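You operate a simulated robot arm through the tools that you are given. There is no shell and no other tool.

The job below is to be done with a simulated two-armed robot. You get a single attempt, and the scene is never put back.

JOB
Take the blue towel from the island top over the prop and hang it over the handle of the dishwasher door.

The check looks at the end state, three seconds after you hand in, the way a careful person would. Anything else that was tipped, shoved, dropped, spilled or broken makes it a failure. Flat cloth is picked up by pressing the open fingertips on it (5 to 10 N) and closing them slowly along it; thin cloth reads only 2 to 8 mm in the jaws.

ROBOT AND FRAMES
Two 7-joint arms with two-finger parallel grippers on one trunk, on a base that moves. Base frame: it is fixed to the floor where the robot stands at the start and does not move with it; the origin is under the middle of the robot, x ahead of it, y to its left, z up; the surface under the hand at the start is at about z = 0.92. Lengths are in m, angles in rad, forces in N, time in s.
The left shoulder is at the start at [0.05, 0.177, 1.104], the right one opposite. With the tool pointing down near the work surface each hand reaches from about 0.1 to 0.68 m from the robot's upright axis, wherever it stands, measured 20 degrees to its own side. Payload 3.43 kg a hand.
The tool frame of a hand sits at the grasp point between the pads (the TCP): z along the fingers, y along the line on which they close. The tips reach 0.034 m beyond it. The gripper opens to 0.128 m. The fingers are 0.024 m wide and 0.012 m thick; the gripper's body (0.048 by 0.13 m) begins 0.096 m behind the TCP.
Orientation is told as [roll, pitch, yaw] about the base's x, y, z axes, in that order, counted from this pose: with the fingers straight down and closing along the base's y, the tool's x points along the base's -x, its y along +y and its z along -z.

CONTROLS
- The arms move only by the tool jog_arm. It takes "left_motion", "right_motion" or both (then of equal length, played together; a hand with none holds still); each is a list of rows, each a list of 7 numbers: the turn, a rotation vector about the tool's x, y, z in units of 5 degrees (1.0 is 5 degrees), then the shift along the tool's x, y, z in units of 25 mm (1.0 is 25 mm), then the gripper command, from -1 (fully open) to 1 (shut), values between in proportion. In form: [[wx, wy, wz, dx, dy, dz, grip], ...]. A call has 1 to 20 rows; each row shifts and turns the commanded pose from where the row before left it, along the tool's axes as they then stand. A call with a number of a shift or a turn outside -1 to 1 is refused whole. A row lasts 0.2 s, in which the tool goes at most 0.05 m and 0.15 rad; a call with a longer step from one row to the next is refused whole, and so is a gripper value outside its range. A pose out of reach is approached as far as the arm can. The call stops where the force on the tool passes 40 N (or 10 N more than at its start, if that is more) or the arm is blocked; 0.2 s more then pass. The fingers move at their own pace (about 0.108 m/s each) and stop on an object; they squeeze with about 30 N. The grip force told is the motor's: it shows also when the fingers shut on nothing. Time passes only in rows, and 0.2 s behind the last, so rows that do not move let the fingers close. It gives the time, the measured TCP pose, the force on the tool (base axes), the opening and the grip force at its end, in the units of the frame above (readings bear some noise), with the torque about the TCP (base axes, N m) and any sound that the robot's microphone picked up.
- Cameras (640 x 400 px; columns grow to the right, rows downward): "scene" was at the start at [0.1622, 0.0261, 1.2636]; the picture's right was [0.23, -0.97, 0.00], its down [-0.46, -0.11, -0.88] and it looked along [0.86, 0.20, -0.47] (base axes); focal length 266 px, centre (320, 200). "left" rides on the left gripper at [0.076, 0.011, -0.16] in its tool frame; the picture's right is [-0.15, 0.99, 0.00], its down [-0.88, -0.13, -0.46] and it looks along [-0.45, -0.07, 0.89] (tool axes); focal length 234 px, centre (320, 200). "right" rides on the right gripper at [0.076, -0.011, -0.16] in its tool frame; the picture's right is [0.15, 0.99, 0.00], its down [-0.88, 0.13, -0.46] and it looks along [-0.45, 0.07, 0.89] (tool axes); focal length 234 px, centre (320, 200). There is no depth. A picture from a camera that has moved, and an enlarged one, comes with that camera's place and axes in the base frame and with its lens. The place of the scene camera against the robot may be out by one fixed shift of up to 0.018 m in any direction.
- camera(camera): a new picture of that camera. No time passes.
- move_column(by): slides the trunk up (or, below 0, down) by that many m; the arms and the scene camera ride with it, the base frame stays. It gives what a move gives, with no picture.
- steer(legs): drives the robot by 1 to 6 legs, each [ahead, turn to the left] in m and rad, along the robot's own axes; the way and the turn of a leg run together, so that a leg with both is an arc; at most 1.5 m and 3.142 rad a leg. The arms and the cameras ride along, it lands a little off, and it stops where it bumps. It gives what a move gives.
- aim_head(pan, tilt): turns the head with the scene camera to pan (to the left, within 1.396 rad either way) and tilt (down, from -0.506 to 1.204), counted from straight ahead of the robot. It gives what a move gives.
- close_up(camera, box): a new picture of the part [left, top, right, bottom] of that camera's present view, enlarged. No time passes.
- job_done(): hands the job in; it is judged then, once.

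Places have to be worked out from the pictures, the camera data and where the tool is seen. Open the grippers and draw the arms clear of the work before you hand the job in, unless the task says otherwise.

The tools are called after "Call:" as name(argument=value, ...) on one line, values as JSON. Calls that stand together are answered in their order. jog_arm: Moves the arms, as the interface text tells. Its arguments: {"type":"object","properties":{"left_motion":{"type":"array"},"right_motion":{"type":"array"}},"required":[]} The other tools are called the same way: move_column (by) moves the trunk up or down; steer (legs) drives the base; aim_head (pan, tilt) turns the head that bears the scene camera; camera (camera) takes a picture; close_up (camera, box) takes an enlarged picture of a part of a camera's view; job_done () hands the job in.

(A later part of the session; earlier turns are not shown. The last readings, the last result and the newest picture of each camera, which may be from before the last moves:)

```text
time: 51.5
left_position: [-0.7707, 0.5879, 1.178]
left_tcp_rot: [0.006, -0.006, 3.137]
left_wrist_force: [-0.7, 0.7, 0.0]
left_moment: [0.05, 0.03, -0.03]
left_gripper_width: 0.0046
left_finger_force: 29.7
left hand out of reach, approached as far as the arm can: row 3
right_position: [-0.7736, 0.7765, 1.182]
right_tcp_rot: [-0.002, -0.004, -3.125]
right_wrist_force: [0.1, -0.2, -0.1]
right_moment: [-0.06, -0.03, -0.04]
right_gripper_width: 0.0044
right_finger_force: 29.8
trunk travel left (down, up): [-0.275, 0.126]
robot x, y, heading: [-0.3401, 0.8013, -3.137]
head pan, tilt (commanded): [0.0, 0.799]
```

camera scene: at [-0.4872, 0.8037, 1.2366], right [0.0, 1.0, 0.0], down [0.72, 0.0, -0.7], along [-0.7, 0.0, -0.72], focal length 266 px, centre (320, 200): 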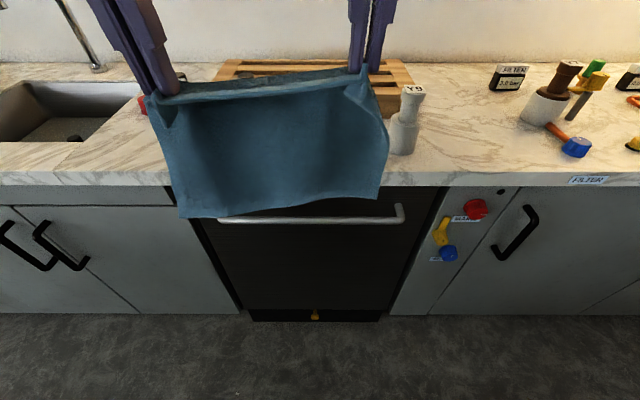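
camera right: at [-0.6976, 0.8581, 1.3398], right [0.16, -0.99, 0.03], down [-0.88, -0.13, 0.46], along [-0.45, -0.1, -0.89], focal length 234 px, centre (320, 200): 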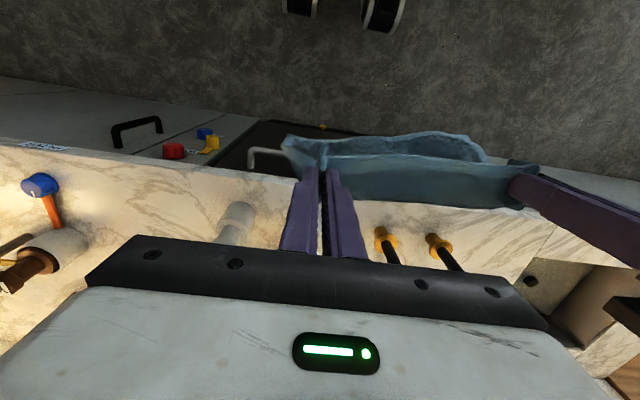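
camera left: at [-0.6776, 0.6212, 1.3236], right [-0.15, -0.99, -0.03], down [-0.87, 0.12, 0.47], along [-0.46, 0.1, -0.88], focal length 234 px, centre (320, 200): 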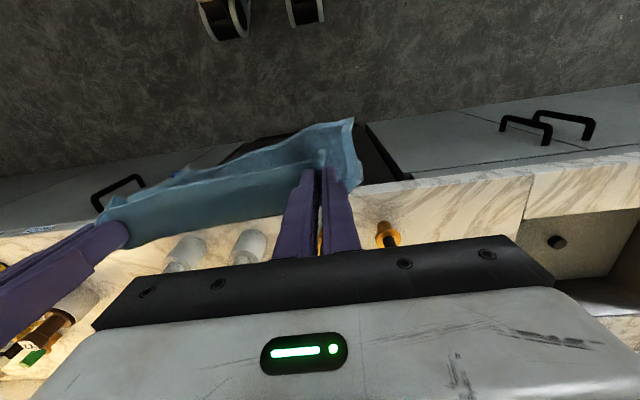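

The tension is gone and both grips still hold. Now I shift the robot sideways by about 0.095 m (turn left, back up, turn back).

Call:
steer(legs=[[0, 0.5], [-0.2, 0], [0, -0.504]])

Call:
camera(camera="scene")

```text
time: 55.9
left_position: [-0.5953, 0.6841, 1.1797]
left_tcp_rot: [0.004, -0.006, 3.139]
left_wrist_force: [-1.6, 0.2, 0.1]
left_moment: [0.0, -0.01, 0.1]
left_gripper_width: 0.0047
left_finger_force: 29.4
right_position: [-0.5964, 0.8727, 1.1819]
right_tcp_rot: [-0.002, -0.003, -3.126]
right_wrist_force: [-0.3, 0.2, 0.4]
right_moment: [-0.02, -0.03, 0.1]
right_gripper_width: 0.0044
right_finger_force: 29.8
trunk travel left (down, up): [-0.275, 0.126]
robot x, y, heading: [-0.1682, 0.8915, -3.136]
head pan, tilt (commanded): [0.0, 0.799]
```

```text
taken
camera scene: at [-0.3121, 0.9006, 1.2365], right [0.0, 1.0, 0.0], down [0.72, 0.0, -0.7], along [-0.7, 0.0, -0.72], focal length 266 px, centre (320, 200)
```

scene: 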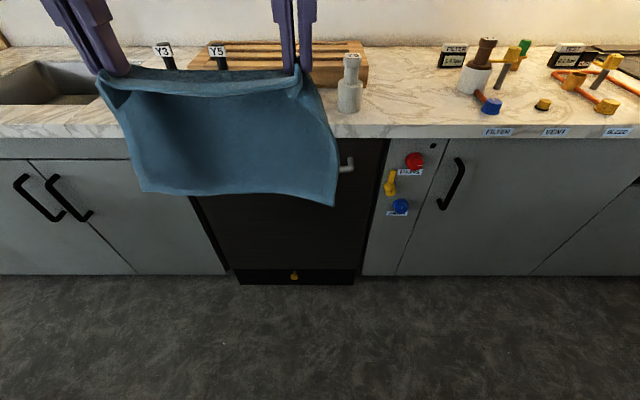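

The hands are now centred at y≈0.778, matching the bar. I drive ahead 0.17 m and look again.

Call:
steer(legs=[[0.17, -0.005]])

Call:
camera(camera="scene")

Call:
camera(camera="left")

Call:
camera(camera="right")

```text
time: 57.4
left_position: [-0.7649, 0.6859, 1.1793]
left_tcp_rot: [0.003, -0.003, 3.133]
left_wrist_force: [-0.7, 0.9, -0.7]
left_moment: [0.06, -0.07, 0.07]
left_gripper_width: 0.0043
left_finger_force: 29.9
right_position: [-0.7671, 0.874, 1.1814]
right_tcp_rot: [-0.001, -0.003, -3.132]
right_wrist_force: [0.4, -0.1, -0.7]
right_moment: [0.0, -0.06, 0.04]
right_gripper_width: 0.0046
right_finger_force: 29.4
trunk travel left (down, up): [-0.275, 0.126]
robot x, y, heading: [-0.3313, 0.8973, 3.137]
head pan, tilt (commanded): [0.0, 0.799]
```

```text
taken
camera scene: at [-0.4814, 0.901, 1.2364], right [0.0, 1.0, 0.0], down [0.72, 0.0, -0.7], along [-0.7, 0.0, -0.72], focal length 266 px, centre (320, 200)
```

scene: 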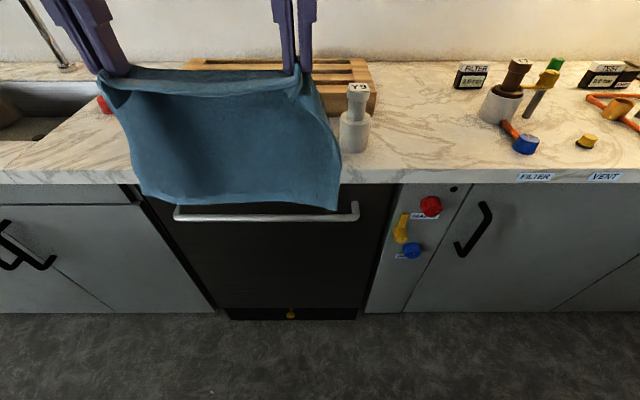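

```text
taken
camera left: at [-0.69, 0.6748, 1.3384], right [-0.16, -0.99, 0.0], down [-0.88, 0.14, 0.46], along [-0.45, 0.07, -0.89], focal length 234 px, centre (320, 200)
```

left: 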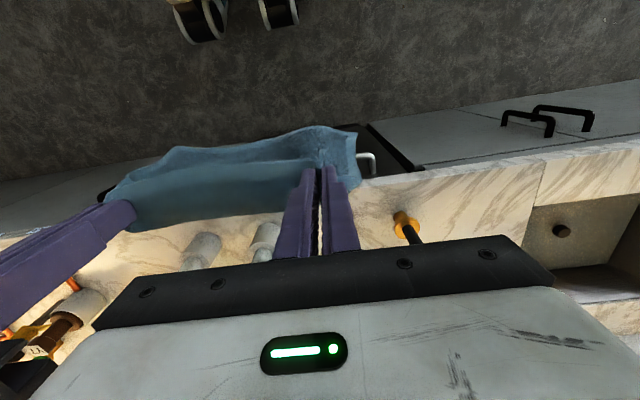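

```text
taken
camera right: at [-0.6906, 0.8859, 1.3404], right [0.16, -0.99, 0.0], down [-0.88, -0.14, 0.46], along [-0.45, -0.07, -0.89], focal length 234 px, centre (320, 200)
```

right: 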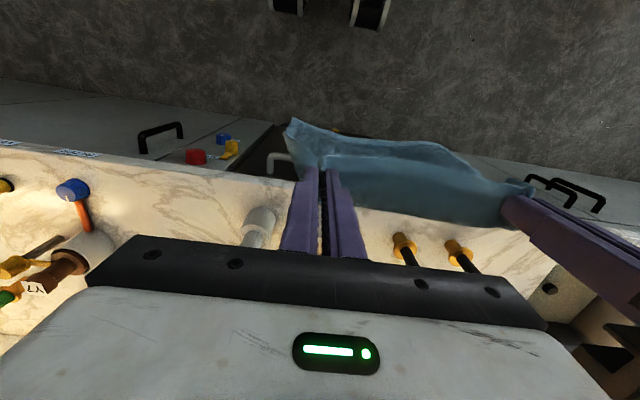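

The bar spans y≈0.585–0.968 and the towel's lower corners hang at y≈0.62 and 0.93, between the bar's posts. I let the swing settle and lower the hands 50 mm, staying in front of the bar.

Call:
jog_arm(left_motion=[[0, 0, 0, 0, 0, 0.4, 1], [0, 0, 0, 0, 0, 0.4, 1], [0, 0, 0, 0, 0, 0.4, 1], [0, 0, 0, 0, 0, 0.4, 1], [0, 0, 0, 0, 0, 0.4, 1], [0, 0, 0, 0, 0, 0, 1], [0, 0, 0, 0, 0, 0, 1], [0, 0, 0, 0, 0, 0, 1], [0, 0, 0, 0, 0, 0, 1], [0, 0, 0, 0, 0, 0, 1], [0, 0, 0, 0, 0, 0, 1], [0, 0, 0, 0, 0, 0, 1]], right_motion=[[0, 0, 0, 0, 0, 0.4, 1], [0, 0, 0, 0, 0, 0.4, 1], [0, 0, 0, 0, 0, 0.4, 1], [0, 0, 0, 0, 0, 0.4, 1], [0, 0, 0, 0, 0, 0.4, 1], [0, 0, 0, 0, 0, 0, 1], [0, 0, 0, 0, 0, 0, 1], [0, 0, 0, 0, 0, 0, 1], [0, 0, 0, 0, 0, 0, 1], [0, 0, 0, 0, 0, 0, 1], [0, 0, 0, 0, 0, 0, 1], [0, 0, 0, 0, 0, 0, 1]])

Call:
camera(camera="scene")

Call:
close_up(camera="left", box=[160, 80, 480, 280])

Call:
close_up(camera="right", box=[160, 80, 480, 280])

```text
time: 60.0
left_position: [-0.7654, 0.6861, 1.1296]
left_tcp_rot: [0.001, -0.006, 3.134]
left_wrist_force: [0.1, 1.1, -0.3]
left_moment: [0.01, 0.04, 0.05]
left_gripper_width: 0.0046
left_finger_force: 30.1
right_position: [-0.7674, 0.8745, 1.1315]
right_tcp_rot: [-0.003, -0.003, -3.131]
right_wrist_force: [-0.2, -0.9, 0.6]
right_moment: [-0.03, -0.02, 0.07]
right_gripper_width: 0.0046
right_finger_force: 30.0
trunk travel left (down, up): [-0.275, 0.126]
robot x, y, heading: [-0.3363, 0.8911, 3.14]
head pan, tilt (commanded): [0.0, 0.799]
```

```text
taken
camera scene: at [-0.4807, 0.901, 1.2366], right [0.0, 1.0, 0.0], down [0.72, 0.0, -0.7], along [-0.7, 0.0, -0.72], focal length 266 px, centre (320, 200)
```

scene: 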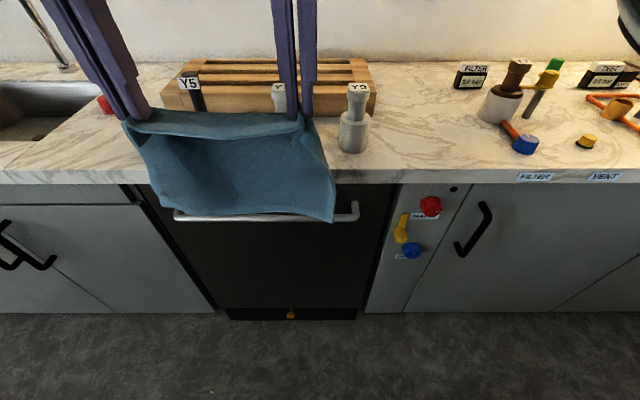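

```text
2.00 times, centred on (320, 180) of left
camera zoom: at [-0.6897, 0.6746, 1.289], right [-0.16, -0.99, 0.0], down [-0.88, 0.14, 0.46], along [-0.45, 0.07, -0.89], focal length 468 px, centre (320, 240)
```

zoom: 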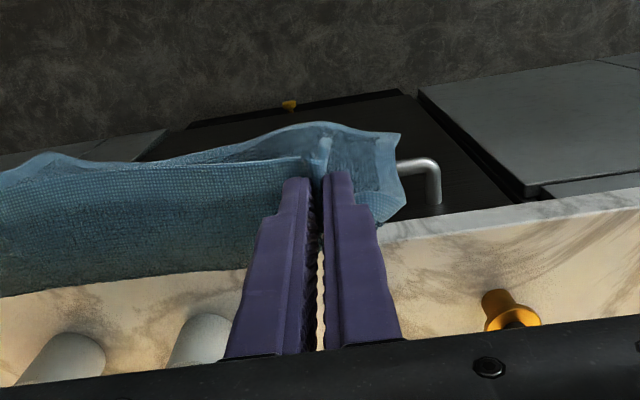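

```text
2.00 times, centred on (320, 180) of right
camera zoom: at [-0.6902, 0.8859, 1.2905], right [0.16, -0.99, 0.0], down [-0.88, -0.14, 0.46], along [-0.45, -0.07, -0.89], focal length 468 px, centre (320, 240)
```

zoom: 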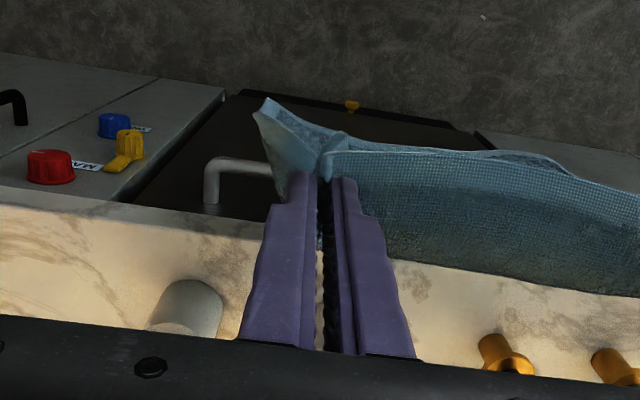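

From two wrist-camera views I now put the bar at x≈-0.872, z≈0.793, the door at x≈-0.914 and the counter slab's front face at x≈-0.887 (z 0.875–0.925); the counter-top items sit behind x≈-0.935. I lower another 35 mm and then go slowly forward above the bar, stopping short to look.

Call:
jog_arm(left_motion=[[0, 0, 0, 0, 0, 0.35, 1], [0, 0, 0, 0, 0, 0.35, 1], [0, 0, 0, 0, 0, 0.35, 1], [0, 0, 0, 0, 0, 0.35, 1], [0, 0, 0, -0.4, 0, 0, 1], [0, 0, 0, -0.4, 0, 0, 1], [0, 0, 0, -0.4, 0, 0, 1], [0, 0, 0, -0.4, 0, 0, 1], [0, 0, 0, -0.4, 0, 0, 1], [0, 0, 0, -0.4, 0, 0, 1], [0, 0, 0, -0.4, 0, 0, 1], [0, 0, 0, -0.4, 0, 0, 1], [0, 0, 0, -0.4, 0, 0, 1], [0, 0, 0, -0.4, 0, 0, 1], [0, 0, 0, 0, 0, 0, 1], [0, 0, 0, 0, 0, 0, 1], [0, 0, 0, 0, 0, 0, 1], [0, 0, 0, 0, 0, 0, 1]], right_motion=[[0, 0, 0, 0, 0, 0.35, 1], [0, 0, 0, 0, 0, 0.35, 1], [0, 0, 0, 0, 0, 0.35, 1], [0, 0, 0, 0, 0, 0.35, 1], [0, 0, 0, -0.4, 0, 0, 1], [0, 0, 0, -0.4, 0, 0, 1], [0, 0, 0, -0.4, 0, 0, 1], [0, 0, 0, -0.4, 0, 0, 1], [0, 0, 0, -0.4, 0, 0, 1], [0, 0, 0, -0.4, 0, 0, 1], [0, 0, 0, -0.4, 0, 0, 1], [0, 0, 0, -0.4, 0, 0, 1], [0, 0, 0, -0.4, 0, 0, 1], [0, 0, 0, -0.4, 0, 0, 1], [0, 0, 0, 0, 0, 0, 1], [0, 0, 0, 0, 0, 0, 1], [0, 0, 0, 0, 0, 0, 1], [0, 0, 0, 0, 0, 0, 1]])

Call:
camera(camera="scene")

Call:
close_up(camera="left", box=[160, 80, 480, 280])

Call:
close_up(camera="right", box=[160, 80, 480, 280])

```text
time: 63.8
left_position: [-0.8355, 0.6855, 1.0947]
left_tcp_rot: [0.003, -0.006, 3.132]
left_wrist_force: [0.2, 1.3, 0.2]
left_moment: [0.03, 0.02, 0.08]
left_gripper_width: 0.0046
left_finger_force: 30.1
left hand out of reach, approached as far as the arm can: row 12, 13, 14
right_position: [-0.8666, 0.8725, 1.0977]
right_tcp_rot: [-0.002, -0.004, -3.131]
right_wrist_force: [0.4, -2.0, -1.1]
right_moment: [-0.04, -0.02, 0.08]
right_gripper_width: 0.0045
right_finger_force: 29.7
trunk travel left (down, up): [-0.275, 0.126]
robot x, y, heading: [-0.3353, 0.8958, 3.142]
head pan, tilt (commanded): [0.0, 0.799]
```

```text
taken
camera scene: at [-0.4807, 0.901, 1.2366], right [0.0, 1.0, 0.0], down [0.72, 0.0, -0.7], along [-0.7, 0.0, -0.72], focal length 266 px, centre (320, 200)
```

scene: 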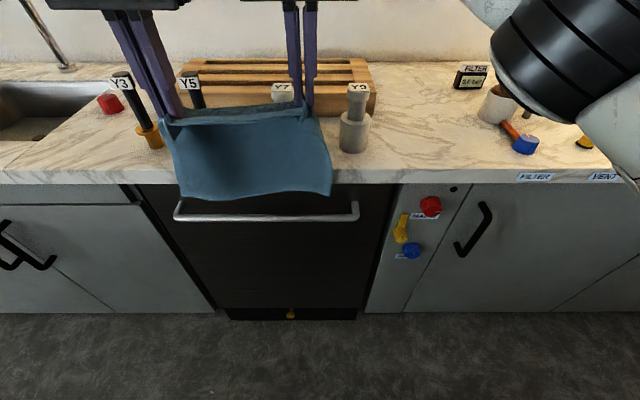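

```text
2.00 times, centred on (320, 180) of left
camera zoom: at [-0.7593, 0.6746, 1.254], right [-0.15, -0.99, 0.0], down [-0.88, 0.14, 0.46], along [-0.46, 0.07, -0.89], focal length 468 px, centre (320, 240)
```

zoom: 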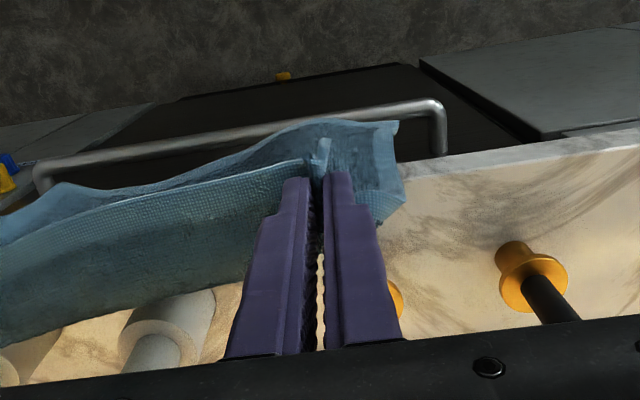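

```text
2.00 times, centred on (320, 180) of right
camera zoom: at [-0.7901, 0.8849, 1.2559], right [0.16, -0.99, 0.0], down [-0.88, -0.14, 0.46], along [-0.45, -0.07, -0.89], focal length 468 px, centre (320, 240)
```

zoom: 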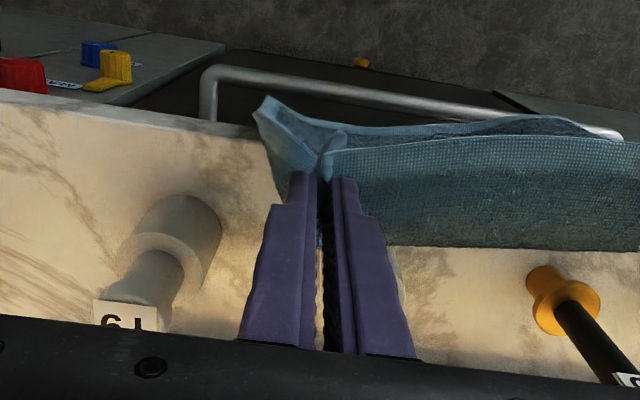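

The left arm runs out of forward reach here, so the robot must stand closer. I draw both hands back 80 mm and then drive ahead about 0.1 m.

Call:
jog_arm(left_motion=[[0, 0, 0, 0.4, 0, 0, 1], [0, 0, 0, 0.4, 0, 0, 1], [0, 0, 0, 0.4, 0, 0, 1], [0, 0, 0, 0.4, 0, 0, 1], [0, 0, 0, 0.4, 0, 0, 1], [0, 0, 0, 0.4, 0, 0, 1], [0, 0, 0, 0.4, 0, 0, 1], [0, 0, 0, 0.4, 0, 0, 1], [0, 0, 0, 0, 0, 0, 1]], right_motion=[[0, 0, 0, 0.4, 0, 0, 1], [0, 0, 0, 0.4, 0, 0, 1], [0, 0, 0, 0.4, 0, 0, 1], [0, 0, 0, 0.4, 0, 0, 1], [0, 0, 0, 0.4, 0, 0, 1], [0, 0, 0, 0.4, 0, 0, 1], [0, 0, 0, 0.4, 0, 0, 1], [0, 0, 0, 0.4, 0, 0, 1], [0, 0, 0, 0, 0, 0, 1]])

```text
time: 65.8
left_position: [-0.756, 0.6864, 1.094]
left_tcp_rot: [0.003, -0.005, 3.133]
left_wrist_force: [0.0, 2.1, 0.2]
left_moment: [0.09, 0.04, 0.06]
left_gripper_width: 0.0042
left_finger_force: 30.2
right_position: [-0.7866, 0.8737, 1.0956]
right_tcp_rot: [-0.001, -0.003, -3.132]
right_wrist_force: [0.3, -2.9, 0.1]
right_moment: [-0.12, -0.03, 0.1]
right_gripper_width: 0.0045
right_finger_force: 30.1
trunk travel left (down, up): [-0.275, 0.126]
robot x, y, heading: [-0.3317, 0.8964, 3.138]
head pan, tilt (commanded): [0.0, 0.799]
```

The left hand's command had been clamped, so it now lags the right by 30 mm; I even them out at x≈-0.72 and drive ahead 0.1 m.

Call:
jog_arm(left_motion=[[0, 0, 0, 0.206, 0, 0, 1], [0, 0, 0, 0.206, 0, 0, 1], [0, 0, 0, 0.206, 0, 0, 1], [0, 0, 0, 0.206, 0, 0, 1], [0, 0, 0, 0.206, 0, 0, 1], [0, 0, 0, 0.206, 0, 0, 1], [0, 0, 0, 0.206, 0, 0, 1]], right_motion=[[0, 0, 0, 0.38, 0, 0, 1], [0, 0, 0, 0.38, 0, 0, 1], [0, 0, 0, 0.38, 0, 0, 1], [0, 0, 0, 0.38, 0, 0, 1], [0, 0, 0, 0.38, 0, 0, 1], [0, 0, 0, 0.38, 0, 0, 1], [0, 0, 0, 0.38, 0, 0, 1]])

Call:
steer(legs=[[0.1, 0]])

Call:
camera(camera="scene")

```text
time: 67.4
left_position: [-0.7186, 0.6854, 1.0942]
left_tcp_rot: [0.004, -0.005, 3.133]
left_wrist_force: [0.2, 1.3, -0.6]
left_moment: [0.02, -0.02, 0.08]
left_gripper_width: 0.0046
left_finger_force: 29.8
right_position: [-0.7195, 0.8754, 1.0956]
right_tcp_rot: [-0.003, -0.004, -3.133]
right_wrist_force: [-0.9, -1.7, 0.3]
right_moment: [-0.07, -0.01, 0.06]
right_gripper_width: 0.0046
right_finger_force: 29.9
trunk travel left (down, up): [-0.275, 0.126]
robot x, y, heading: [-0.3326, 0.8948, 3.145]
head pan, tilt (commanded): [0.0, 0.799]
```

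```text
time: 68.5
left_position: [-0.8194, 0.6854, 1.0938]
left_tcp_rot: [0.003, -0.002, 3.132]
left_wrist_force: [-0.1, 1.2, -0.4]
left_moment: [0.04, -0.03, 0.06]
left_gripper_width: 0.0046
left_finger_force: 30.0
right_position: [-0.8194, 0.8743, 1.0951]
right_tcp_rot: [-0.001, -0.004, -3.132]
right_wrist_force: [-0.8, -0.9, 0.1]
right_moment: [-0.05, -0.05, 0.08]
right_gripper_width: 0.0044
right_finger_force: 30.4
trunk travel left (down, up): [-0.275, 0.126]
robot x, y, heading: [-0.4323, 0.8947, 3.142]
head pan, tilt (commanded): [0.0, 0.799]
```

```text
taken
camera scene: at [-0.5813, 0.9012, 1.2364], right [0.0, 1.0, 0.0], down [0.72, 0.0, -0.7], along [-0.7, 0.0, -0.72], focal length 266 px, centre (320, 200)
```

scene: 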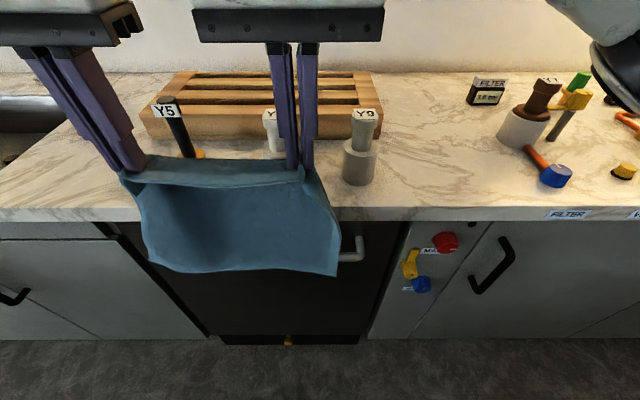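

Both hands are at x≈-0.819 with room to reach. I creep forward 40 mm slowly and look again at how the bottom hem lies relative to the bar.

Call:
jog_arm(left_motion=[[0, 0, 0, -0.2, 0, 0, 1], [0, 0, 0, -0.2, 0, 0, 1], [0, 0, 0, -0.2, 0, 0, 1], [0, 0, 0, -0.2, 0, 0, 1], [0, 0, 0, -0.2, 0, 0, 1], [0, 0, 0, -0.2, 0, 0, 1], [0, 0, 0, -0.2, 0, 0, 1], [0, 0, 0, -0.2, 0, 0, 1], [0, 0, 0, 0, 0, 0, 1], [0, 0, 0, 0, 0, 0, 1], [0, 0, 0, 0, 0, 0, 1], [0, 0, 0, 0, 0, 0, 1], [0, 0, 0, 0, 0, 0, 1]], right_motion=[[0, 0, 0, -0.2, 0, 0, 1], [0, 0, 0, -0.2, 0, 0, 1], [0, 0, 0, -0.2, 0, 0, 1], [0, 0, 0, -0.2, 0, 0, 1], [0, 0, 0, -0.2, 0, 0, 1], [0, 0, 0, -0.2, 0, 0, 1], [0, 0, 0, -0.2, 0, 0, 1], [0, 0, 0, -0.2, 0, 0, 1], [0, 0, 0, 0, 0, 0, 1], [0, 0, 0, 0, 0, 0, 1], [0, 0, 0, 0, 0, 0, 1], [0, 0, 0, 0, 0, 0, 1], [0, 0, 0, 0, 0, 0, 1]])

Call:
camera(camera="scene")

Call:
close_up(camera="left", box=[120, 60, 440, 260])

Call:
close_up(camera="right", box=[200, 60, 520, 260])

```text
time: 71.3
left_position: [-0.8593, 0.6858, 1.0928]
left_tcp_rot: [0.003, -0.005, 3.133]
left_wrist_force: [-0.1, 1.4, -0.4]
left_moment: [0.01, 0.01, 0.09]
left_gripper_width: 0.0045
left_finger_force: 29.7
right_position: [-0.8588, 0.8753, 1.0965]
right_tcp_rot: [-0.003, -0.004, -3.13]
right_wrist_force: [-0.4, -1.1, -0.5]
right_moment: [-0.05, -0.02, 0.04]
right_gripper_width: 0.0043
right_finger_force: 30.2
trunk travel left (down, up): [-0.275, 0.126]
robot x, y, heading: [-0.4335, 0.8972, 3.14]
head pan, tilt (commanded): [0.0, 0.799]
```

```text
taken
camera scene: at [-0.5805, 0.9012, 1.2366], right [0.0, 1.0, 0.0], down [0.72, 0.0, -0.7], along [-0.7, 0.0, -0.72], focal length 266 px, centre (320, 200)
```

scene: 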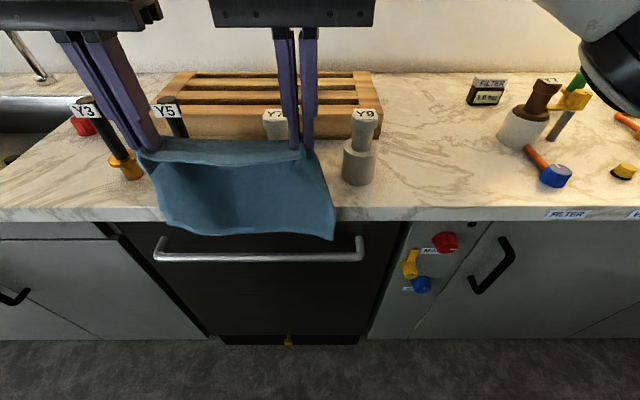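

```text
2.00 times, centred on (280, 160) of left
camera zoom: at [-0.7826, 0.6744, 1.2536], right [-0.16, -0.99, 0.0], down [-0.88, 0.14, 0.46], along [-0.45, 0.07, -0.89], focal length 468 px, centre (400, 280)
```

zoom: 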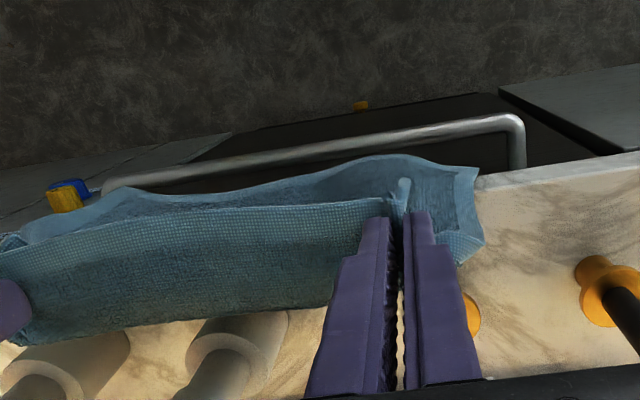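

```text
2.00 times, centred on (360, 160) of right
camera zoom: at [-0.7832, 0.8864, 1.2554], right [0.16, -0.99, 0.0], down [-0.88, -0.14, 0.46], along [-0.45, -0.07, -0.89], focal length 468 px, centre (240, 280)
```

zoom: 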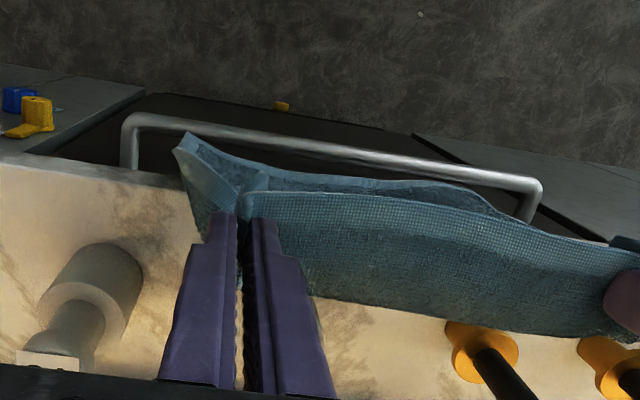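

This view shows the bottom hem about 10 mm ahead of the hands, roughly above the bar (bar now judged at x≈-0.864, z≈0.81; slab face x≈-0.888). I move 20–25 mm further forward so the hem hangs against the slab face behind the bar, and let it settle before lowering.

Call:
jog_arm(left_motion=[[0, 0, 0, -0.15, 0, 0, 1], [0, 0, 0, -0.15, 0, 0, 1], [0, 0, 0, -0.15, 0, 0, 1], [0, 0, 0, -0.15, 0, 0, 1], [0, 0, 0, -0.15, 0, 0, 1], [0, 0, 0, 0, 0, 0, 1], [0, 0, 0, 0, 0, 0, 1], [0, 0, 0, 0, 0, 0, 1], [0, 0, 0, 0, 0, 0, 1], [0, 0, 0, 0, 0, 0, 1]], right_motion=[[0, 0, 0, -0.2, 0, 0, 1], [0, 0, 0, -0.2, 0, 0, 1], [0, 0, 0, -0.2, 0, 0, 1], [0, 0, 0, -0.2, 0, 0, 1], [0, 0, 0, -0.2, 0, 0, 1], [0, 0, 0, 0, 0, 0, 1], [0, 0, 0, 0, 0, 0, 1], [0, 0, 0, 0, 0, 0, 1], [0, 0, 0, 0, 0, 0, 1], [0, 0, 0, 0, 0, 0, 1]])

Call:
close_up(camera="scene", box=[80, 80, 440, 300])

Call:
close_up(camera="left", box=[120, 60, 440, 260])

Call:
close_up(camera="right", box=[200, 60, 520, 260])

```text
time: 73.5
left_position: [-0.8774, 0.6858, 1.0949]
left_tcp_rot: [0.003, -0.004, 3.132]
left_wrist_force: [-0.7, -0.8, 0.1]
left_moment: [0.01, -0.01, 0.07]
left_gripper_width: 0.0044
left_finger_force: 29.8
right_position: [-0.8848, 0.8747, 1.0959]
right_tcp_rot: [-0.002, -0.004, -3.131]
right_wrist_force: [0.3, -0.2, -0.8]
right_moment: [-0.03, -0.02, 0.08]
right_gripper_width: 0.0046
right_finger_force: 30.8
trunk travel left (down, up): [-0.275, 0.126]
robot x, y, heading: [-0.4325, 0.8965, 3.134]
head pan, tilt (commanded): [0.0, 0.799]
```

```text
1.78 times, centred on (260, 190) of scene
camera zoom: at [-0.5805, 0.9012, 1.2366], right [0.0, 1.0, 0.0], down [0.72, 0.0, -0.7], along [-0.7, 0.0, -0.72], focal length 474 px, centre (427, 218)
```

zoom: 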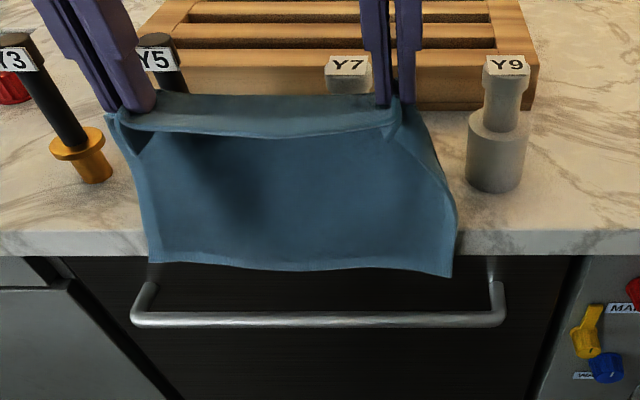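

```text
2.00 times, centred on (280, 160) of left
camera zoom: at [-0.8021, 0.6746, 1.2538], right [-0.16, -0.99, 0.0], down [-0.88, 0.14, 0.46], along [-0.45, 0.07, -0.89], focal length 468 px, centre (400, 280)
```

zoom: 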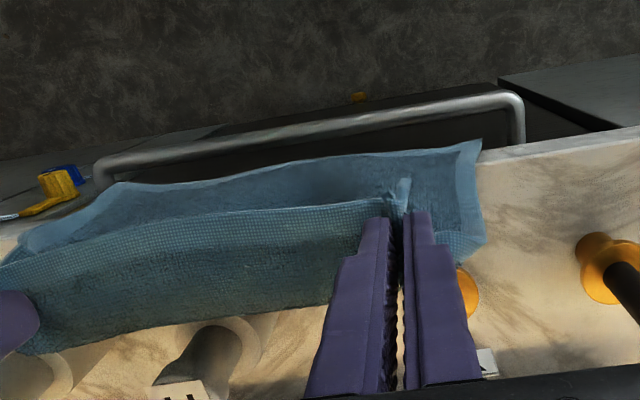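

```text
2.00 times, centred on (360, 160) of right
camera zoom: at [-0.8086, 0.8861, 1.2553], right [0.16, -0.99, 0.0], down [-0.88, -0.14, 0.46], along [-0.45, -0.07, -0.89], focal length 468 px, centre (240, 280)
```

zoom: 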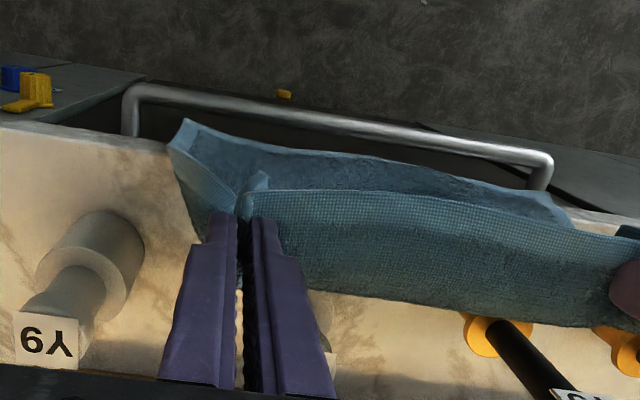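

The bottom hem now lies behind the bar all along when seen from above; only the right corner is marginal (about 8 mm behind the bar's centre). I nudge the right hand a bit further, then lower 75 mm slowly so the hem enters the gap.

Call:
jog_arm(left_motion=[[0, 0, 0, -0.05, 0, 0, 1], [0, 0, 0, -0.05, 0, 0, 1], [0, 0, 0, 0, 0, 0, 1], [0, 0, 0, 0, 0, 0, 1], [0, 0, 0, 0, 0, 0.2, 1], [0, 0, 0, 0, 0, 0.2, 1], [0, 0, 0, 0, 0, 0.2, 1], [0, 0, 0, 0, 0, 0.2, 1], [0, 0, 0, 0, 0, 0.2, 1], [0, 0, 0, 0, 0, 0.2, 1], [0, 0, 0, 0, 0, 0, 1], [0, 0, 0, 0, 0, 0, 1]], right_motion=[[0, 0, 0, -0.15, 0, 0, 1], [0, 0, 0, -0.15, 0, 0, 1], [0, 0, 0, 0, 0, 0, 1], [0, 0, 0, 0, 0, 0, 1], [0, 0, 0, 0, 0, 0.2, 1], [0, 0, 0, 0, 0, 0.2, 1], [0, 0, 0, 0, 0, 0.2, 1], [0, 0, 0, 0, 0, 0.2, 1], [0, 0, 0, 0, 0, 0.2, 1], [0, 0, 0, 0, 0, 0.2, 1], [0, 0, 0, 0, 0, 0, 1], [0, 0, 0, 0, 0, 0, 1]])

Call:
close_up(camera="scene", box=[80, 80, 440, 300])

Call:
close_up(camera="left", box=[120, 60, 440, 260])

Call:
close_up(camera="right", box=[200, 60, 520, 260])

```text
time: 76.2
left_position: [-0.8809, 0.685, 1.065]
left_tcp_rot: [0.004, -0.006, 3.133]
left_wrist_force: [0.2, 0.3, -0.7]
left_moment: [0.01, 0.0, 0.06]
left_gripper_width: 0.0043
left_finger_force: 29.5
right_position: [-0.8927, 0.8744, 1.0657]
right_tcp_rot: [-0.002, -0.004, -3.132]
right_wrist_force: [0.0, -0.8, -0.5]
right_moment: [-0.02, 0.01, 0.12]
right_gripper_width: 0.0044
right_finger_force: 30.1
trunk travel left (down, up): [-0.275, 0.126]
robot x, y, heading: [-0.432, 0.8954, 3.137]
head pan, tilt (commanded): [0.0, 0.799]
```

```text
1.78 times, centred on (260, 190) of scene
camera zoom: at [-0.5805, 0.9012, 1.2365], right [0.0, 1.0, 0.0], down [0.72, 0.0, -0.7], along [-0.7, 0.0, -0.72], focal length 474 px, centre (427, 218)
```

zoom: 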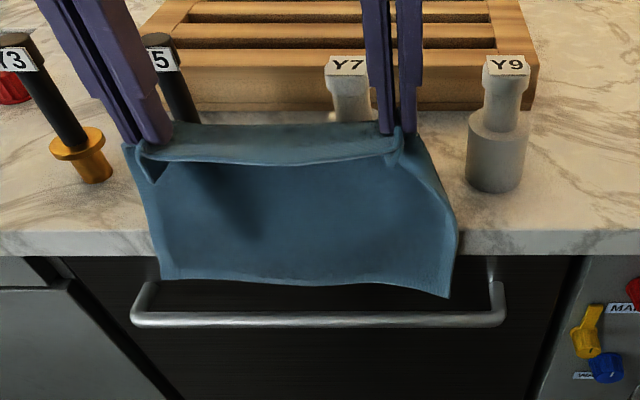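

```text
2.00 times, centred on (280, 160) of left
camera zoom: at [-0.8046, 0.6747, 1.2241], right [-0.16, -0.99, 0.0], down [-0.88, 0.14, 0.46], along [-0.45, 0.07, -0.89], focal length 468 px, centre (400, 280)
```

zoom: 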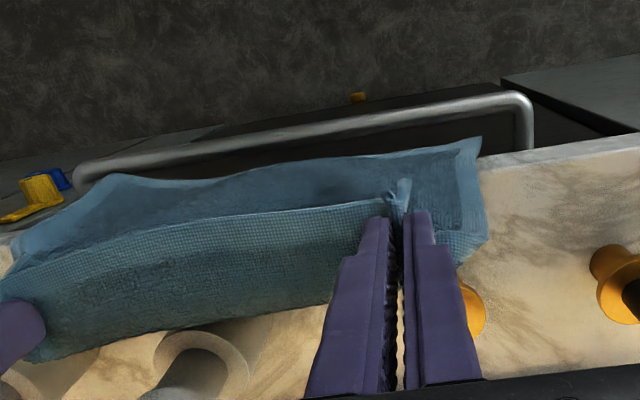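

```text
2.00 times, centred on (360, 160) of right
camera zoom: at [-0.8161, 0.8862, 1.2253], right [0.16, -0.99, 0.0], down [-0.88, -0.14, 0.46], along [-0.45, -0.07, -0.89], focal length 468 px, centre (240, 280)
```

zoom: 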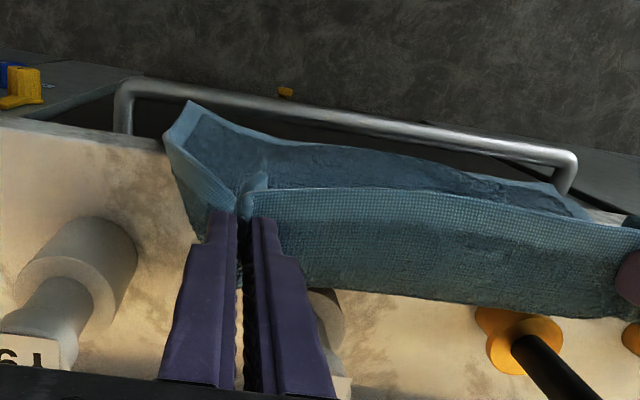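

The hem is behind the bar except the right corner, which flares toward me and sits right over the bar (x≈-0.866). I turn the right hand about 15° so its outer flap swings toward the door, and look.

Call:
jog_arm(right_motion=[[0, 0, -0.5, 0, 0, 0, 1], [0, 0, -0.5, 0, 0, 0, 1], [0, 0, -0.5, 0, 0, 0, 1], [0, 0, -0.5, 0, 0, 0, 1], [0, 0, -0.5, 0, 0, 0, 1], [0, 0, -0.5, 0, 0, 0, 1], [0, 0, 0, 0, 0, 0, 1], [0, 0, 0, 0, 0, 0, 1], [0, 0, 0, 0, 0, 0, 1]])

Call:
close_up(camera="scene", box=[80, 80, 440, 300])

Call:
close_up(camera="left", box=[120, 60, 440, 260])

Call:
close_up(camera="right", box=[200, 60, 520, 260])

```text
time: 78.2
left_position: [-0.8804, 0.6864, 1.0652]
left_tcp_rot: [0.004, -0.005, 3.132]
left_wrist_force: [-0.5, 1.1, -0.2]
left_moment: [0.05, 0.02, 0.04]
left_gripper_width: 0.0045
left_finger_force: 30.1
right_position: [-0.893, 0.8744, 1.066]
right_tcp_rot: [-0.002, -0.002, -2.868]
right_wrist_force: [0.0, -0.5, -1.0]
right_moment: [-0.04, 0.03, -0.11]
right_gripper_width: 0.0048
right_finger_force: 30.2
trunk travel left (down, up): [-0.275, 0.126]
robot x, y, heading: [-0.4303, 0.8938, 3.144]
head pan, tilt (commanded): [0.0, 0.799]
```

```text
1.78 times, centred on (260, 190) of scene
camera zoom: at [-0.5805, 0.9012, 1.2366], right [0.0, 1.0, 0.0], down [0.72, 0.0, -0.7], along [-0.7, 0.0, -0.72], focal length 474 px, centre (427, 218)
```

zoom: 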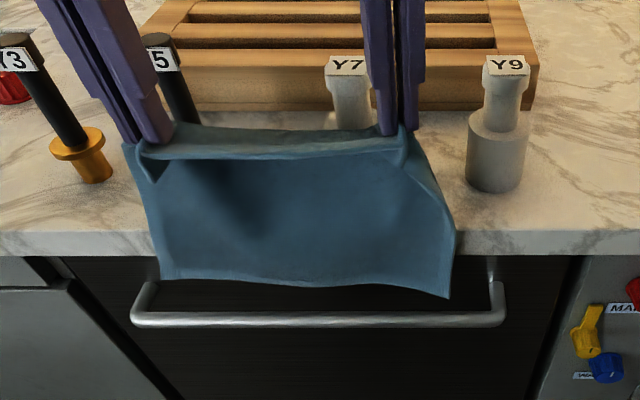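

```text
2.00 times, centred on (280, 160) of left
camera zoom: at [-0.8046, 0.6747, 1.2242], right [-0.16, -0.99, 0.0], down [-0.88, 0.14, 0.46], along [-0.45, 0.07, -0.89], focal length 468 px, centre (400, 280)
```

zoom: 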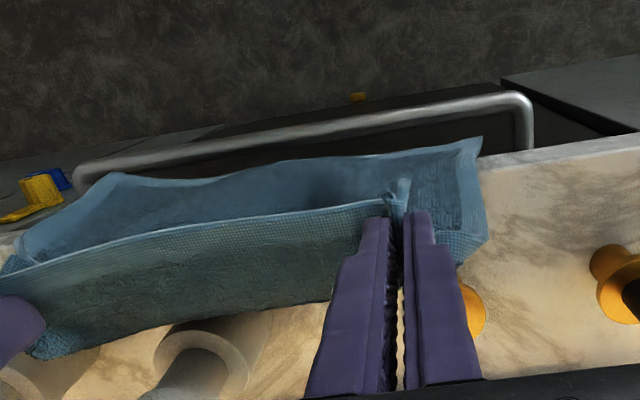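

```text
2.00 times, centred on (360, 160) of right
camera zoom: at [-0.8216, 0.905, 1.2255], right [0.41, -0.91, 0.0], down [-0.81, -0.36, 0.46], along [-0.42, -0.18, -0.89], focal length 468 px, centre (240, 280)
```

zoom: 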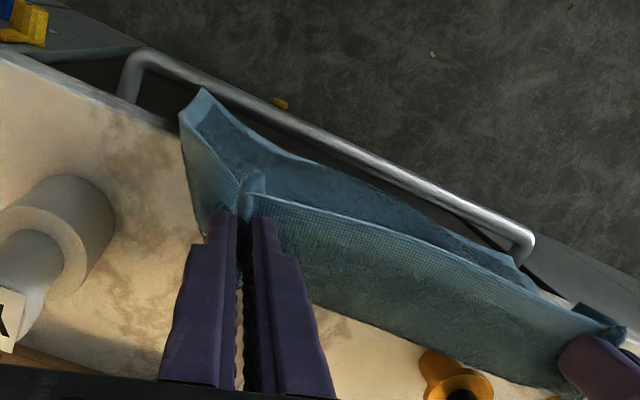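

Turning didn't move the corner much; the slab is pressing the cloth and kicking the hem outward. I ease the right hand back 12 mm off the slab to see whether the corner hangs further in.

Call:
jog_arm(right_motion=[[0, 0, 0, 0.12, 0.035, 0, 1], [0, 0, 0, 0.12, 0.035, 0, 1], [0, 0, 0, 0.12, 0.035, 0, 1], [0, 0, 0, 0.12, 0.035, 0, 1], [0, 0, 0, 0, 0, 0, 1], [0, 0, 0, 0, 0, 0, 1], [0, 0, 0, 0, 0, 0, 1], [0, 0, 0, 0, 0, 0, 1]])

Call:
close_up(camera="left", box=[120, 60, 440, 260])

Call:
close_up(camera="right", box=[200, 60, 520, 260])

```text
time: 80.0
left_position: [-0.8828, 0.6856, 1.064]
left_tcp_rot: [0.002, -0.005, 3.134]
left_wrist_force: [-0.2, 1.0, -0.6]
left_moment: [0.02, 0.01, 0.07]
left_gripper_width: 0.0047
left_finger_force: 30.3
right_position: [-0.8798, 0.8742, 1.0676]
right_tcp_rot: [-0.003, -0.003, -2.869]
right_wrist_force: [-0.1, 0.2, -0.3]
right_moment: [-0.05, -0.01, -0.1]
right_gripper_width: 0.0046
right_finger_force: 30.2
trunk travel left (down, up): [-0.275, 0.126]
robot x, y, heading: [-0.4366, 0.8996, 3.137]
head pan, tilt (commanded): [0.0, 0.799]
```

```text
2.00 times, centred on (280, 160) of left
camera zoom: at [-0.8046, 0.6747, 1.2242], right [-0.16, -0.99, 0.0], down [-0.88, 0.14, 0.46], along [-0.45, 0.07, -0.89], focal length 468 px, centre (400, 280)
```

zoom: 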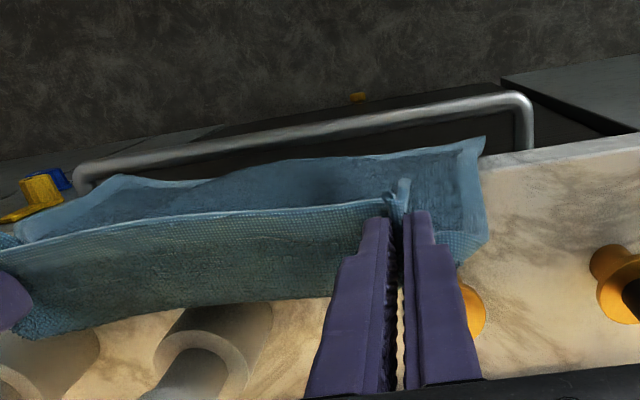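

```text
2.00 times, centred on (360, 160) of right
camera zoom: at [-0.8095, 0.9049, 1.2253], right [0.41, -0.91, 0.0], down [-0.81, -0.36, 0.46], along [-0.42, -0.18, -0.89], focal length 468 px, centre (240, 280)
```

zoom: 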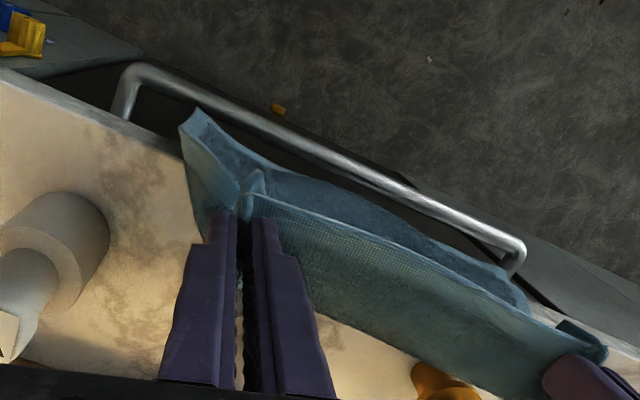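

Easing back helped: the corner now hangs about 6 mm behind the bar's centre line, the rest further behind. I lower slowly 25 mm and check which side of the bar the hem takes.

Call:
jog_arm(left_motion=[[0, 0, 0, 0, 0, 0.2, 1], [0, 0, 0, 0, 0, 0.2, 1], [0, 0, 0, 0, 0, 0.2, 1], [0, 0, 0, 0, 0, 0.2, 1], [0, 0, 0, 0, 0, 0.2, 1], [0, 0, 0, 0, 0, 0, 1], [0, 0, 0, 0, 0, 0, 1], [0, 0, 0, 0, 0, 0, 1]], right_motion=[[0, 0, 0, 0.05, 0.01, 0.2, 1], [0, 0, 0, 0.05, 0.01, 0.2, 1], [0, 0, 0, 0, 0, 0.2, 1], [0, 0, 0, 0, 0, 0.2, 1], [0, 0, 0, 0, 0, 0.2, 1], [0, 0, 0, 0, 0, 0, 1], [0, 0, 0, 0, 0, 0, 1], [0, 0, 0, 0, 0, 0, 1]])

Call:
close_up(camera="scene", box=[80, 80, 440, 300])

Call:
close_up(camera="left", box=[120, 60, 440, 260])

Call:
close_up(camera="right", box=[200, 60, 520, 260])

```text
time: 81.8
left_position: [-0.8805, 0.6856, 1.0385]
left_tcp_rot: [0.004, -0.005, 3.133]
left_wrist_force: [-1.1, 1.1, -0.4]
left_moment: [0.02, -0.02, 0.1]
left_gripper_width: 0.0046
left_finger_force: 30.6
right_position: [-0.877, 0.8743, 1.0409]
right_tcp_rot: [-0.003, -0.004, -2.869]
right_wrist_force: [-0.8, -1.0, 0.0]
right_moment: [-0.1, -0.03, -0.12]
right_gripper_width: 0.0044
right_finger_force: 30.7
trunk travel left (down, up): [-0.275, 0.126]
robot x, y, heading: [-0.4326, 0.8921, 3.136]
head pan, tilt (commanded): [0.0, 0.799]
```

```text
1.78 times, centred on (260, 190) of scene
camera zoom: at [-0.5805, 0.9012, 1.2366], right [0.0, 1.0, 0.0], down [0.72, 0.0, -0.7], along [-0.7, 0.0, -0.72], focal length 474 px, centre (427, 218)
```

zoom: 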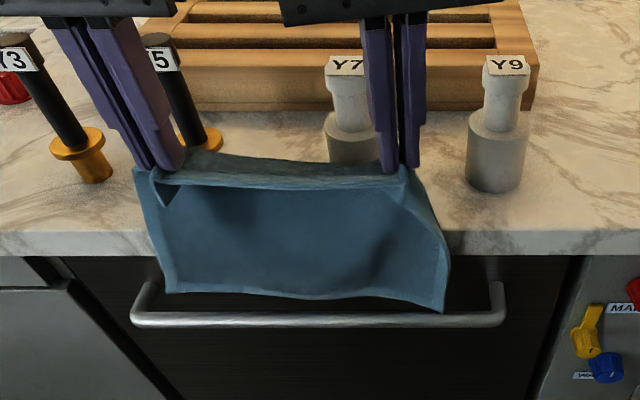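

```text
2.00 times, centred on (280, 160) of left
camera zoom: at [-0.8045, 0.6745, 1.1988], right [-0.16, -0.99, 0.0], down [-0.88, 0.14, 0.46], along [-0.45, 0.07, -0.89], focal length 468 px, centre (400, 280)
```

zoom: 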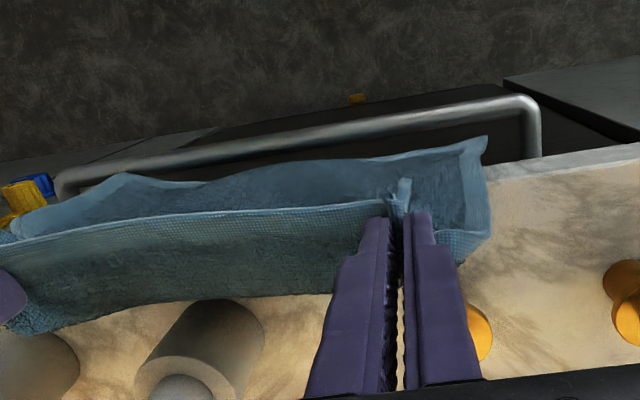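

```text
2.00 times, centred on (360, 160) of right
camera zoom: at [-0.8068, 0.9055, 1.2005], right [0.41, -0.91, 0.0], down [-0.81, -0.36, 0.46], along [-0.42, -0.18, -0.89], focal length 468 px, centre (240, 280)
```

zoom: 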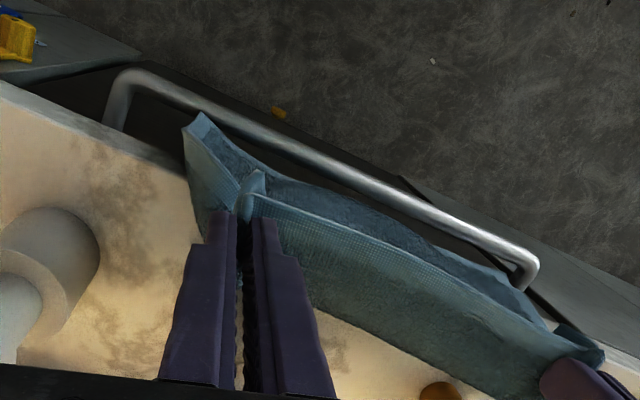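

The corner is just level with the bar's top, still on its rear side in the right-hand view. I lower another 20 mm.

Call:
jog_arm(left_motion=[[0, 0, 0, 0, 0, 0.2, 1], [0, 0, 0, 0, 0, 0.2, 1], [0, 0, 0, 0, 0, 0.2, 1], [0, 0, 0, 0, 0, 0.2, 1], [0, 0, 0, 0, 0, 0, 1], [0, 0, 0, 0, 0, 0, 1]], right_motion=[[0, 0, 0, 0, 0, 0.2, 1], [0, 0, 0, 0, 0, 0.2, 1], [0, 0, 0, 0, 0, 0.2, 1], [0, 0, 0, 0, 0, 0.2, 1], [0, 0, 0, 0, 0, 0, 1], [0, 0, 0, 0, 0, 0, 1]])

Call:
close_up(camera="scene", box=[120, 160, 400, 320])

Call:
close_up(camera="left", box=[120, 60, 440, 260])

Call:
close_up(camera="right", box=[200, 60, 520, 260])

```text
time: 83.2
left_position: [-0.8818, 0.6855, 1.0192]
left_tcp_rot: [0.006, -0.006, 3.133]
left_wrist_force: [0.1, -0.1, -0.2]
left_moment: [0.02, 0.01, 0.07]
left_gripper_width: 0.0044
left_finger_force: 30.1
right_position: [-0.878, 0.8741, 1.0211]
right_tcp_rot: [-0.001, -0.005, -2.869]
right_wrist_force: [-0.2, -0.9, 0.2]
right_moment: [-0.06, 0.01, -0.1]
right_gripper_width: 0.0043
right_finger_force: 30.0
trunk travel left (down, up): [-0.275, 0.126]
robot x, y, heading: [-0.4343, 0.8978, 3.141]
head pan, tilt (commanded): [0.0, 0.799]
```

```text
2.29 times, centred on (260, 240) of scene
camera zoom: at [-0.5805, 0.9012, 1.2365], right [0.0, 1.0, 0.0], down [0.72, 0.0, -0.7], along [-0.7, 0.0, -0.72], focal length 609 px, centre (457, 109)
```

zoom: 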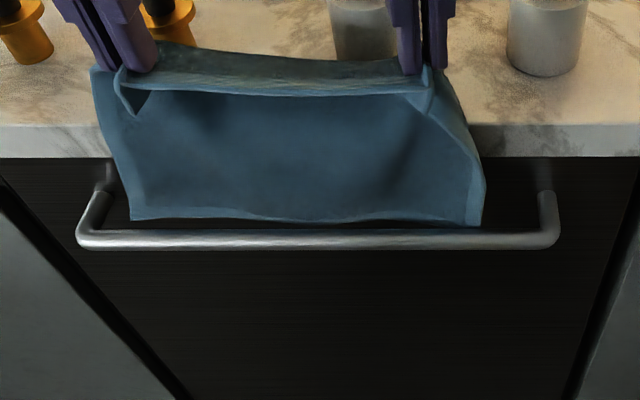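

```text
2.00 times, centred on (280, 160) of left
camera zoom: at [-0.805, 0.6745, 1.1786], right [-0.16, -0.99, 0.0], down [-0.88, 0.14, 0.46], along [-0.45, 0.07, -0.89], focal length 468 px, centre (400, 280)
```

zoom: 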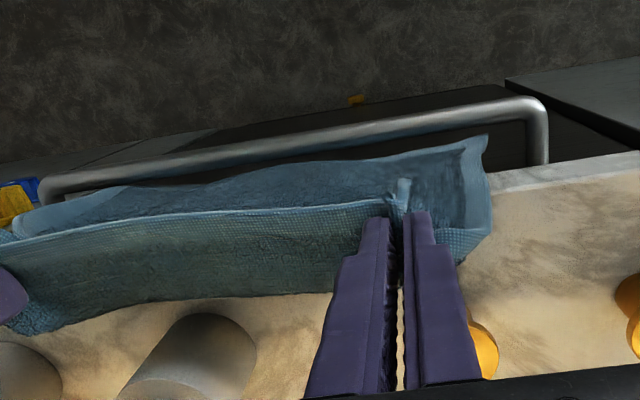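

```text
2.00 times, centred on (360, 160) of right
camera zoom: at [-0.807, 0.905, 1.1802], right [0.41, -0.91, 0.0], down [-0.81, -0.36, 0.46], along [-0.42, -0.18, -0.89], focal length 468 px, centre (240, 280)
```

zoom: 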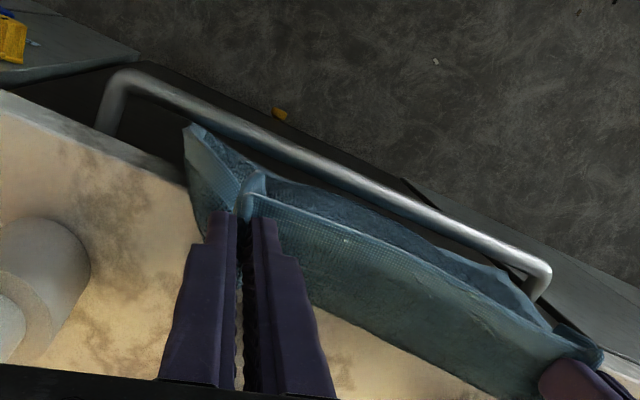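

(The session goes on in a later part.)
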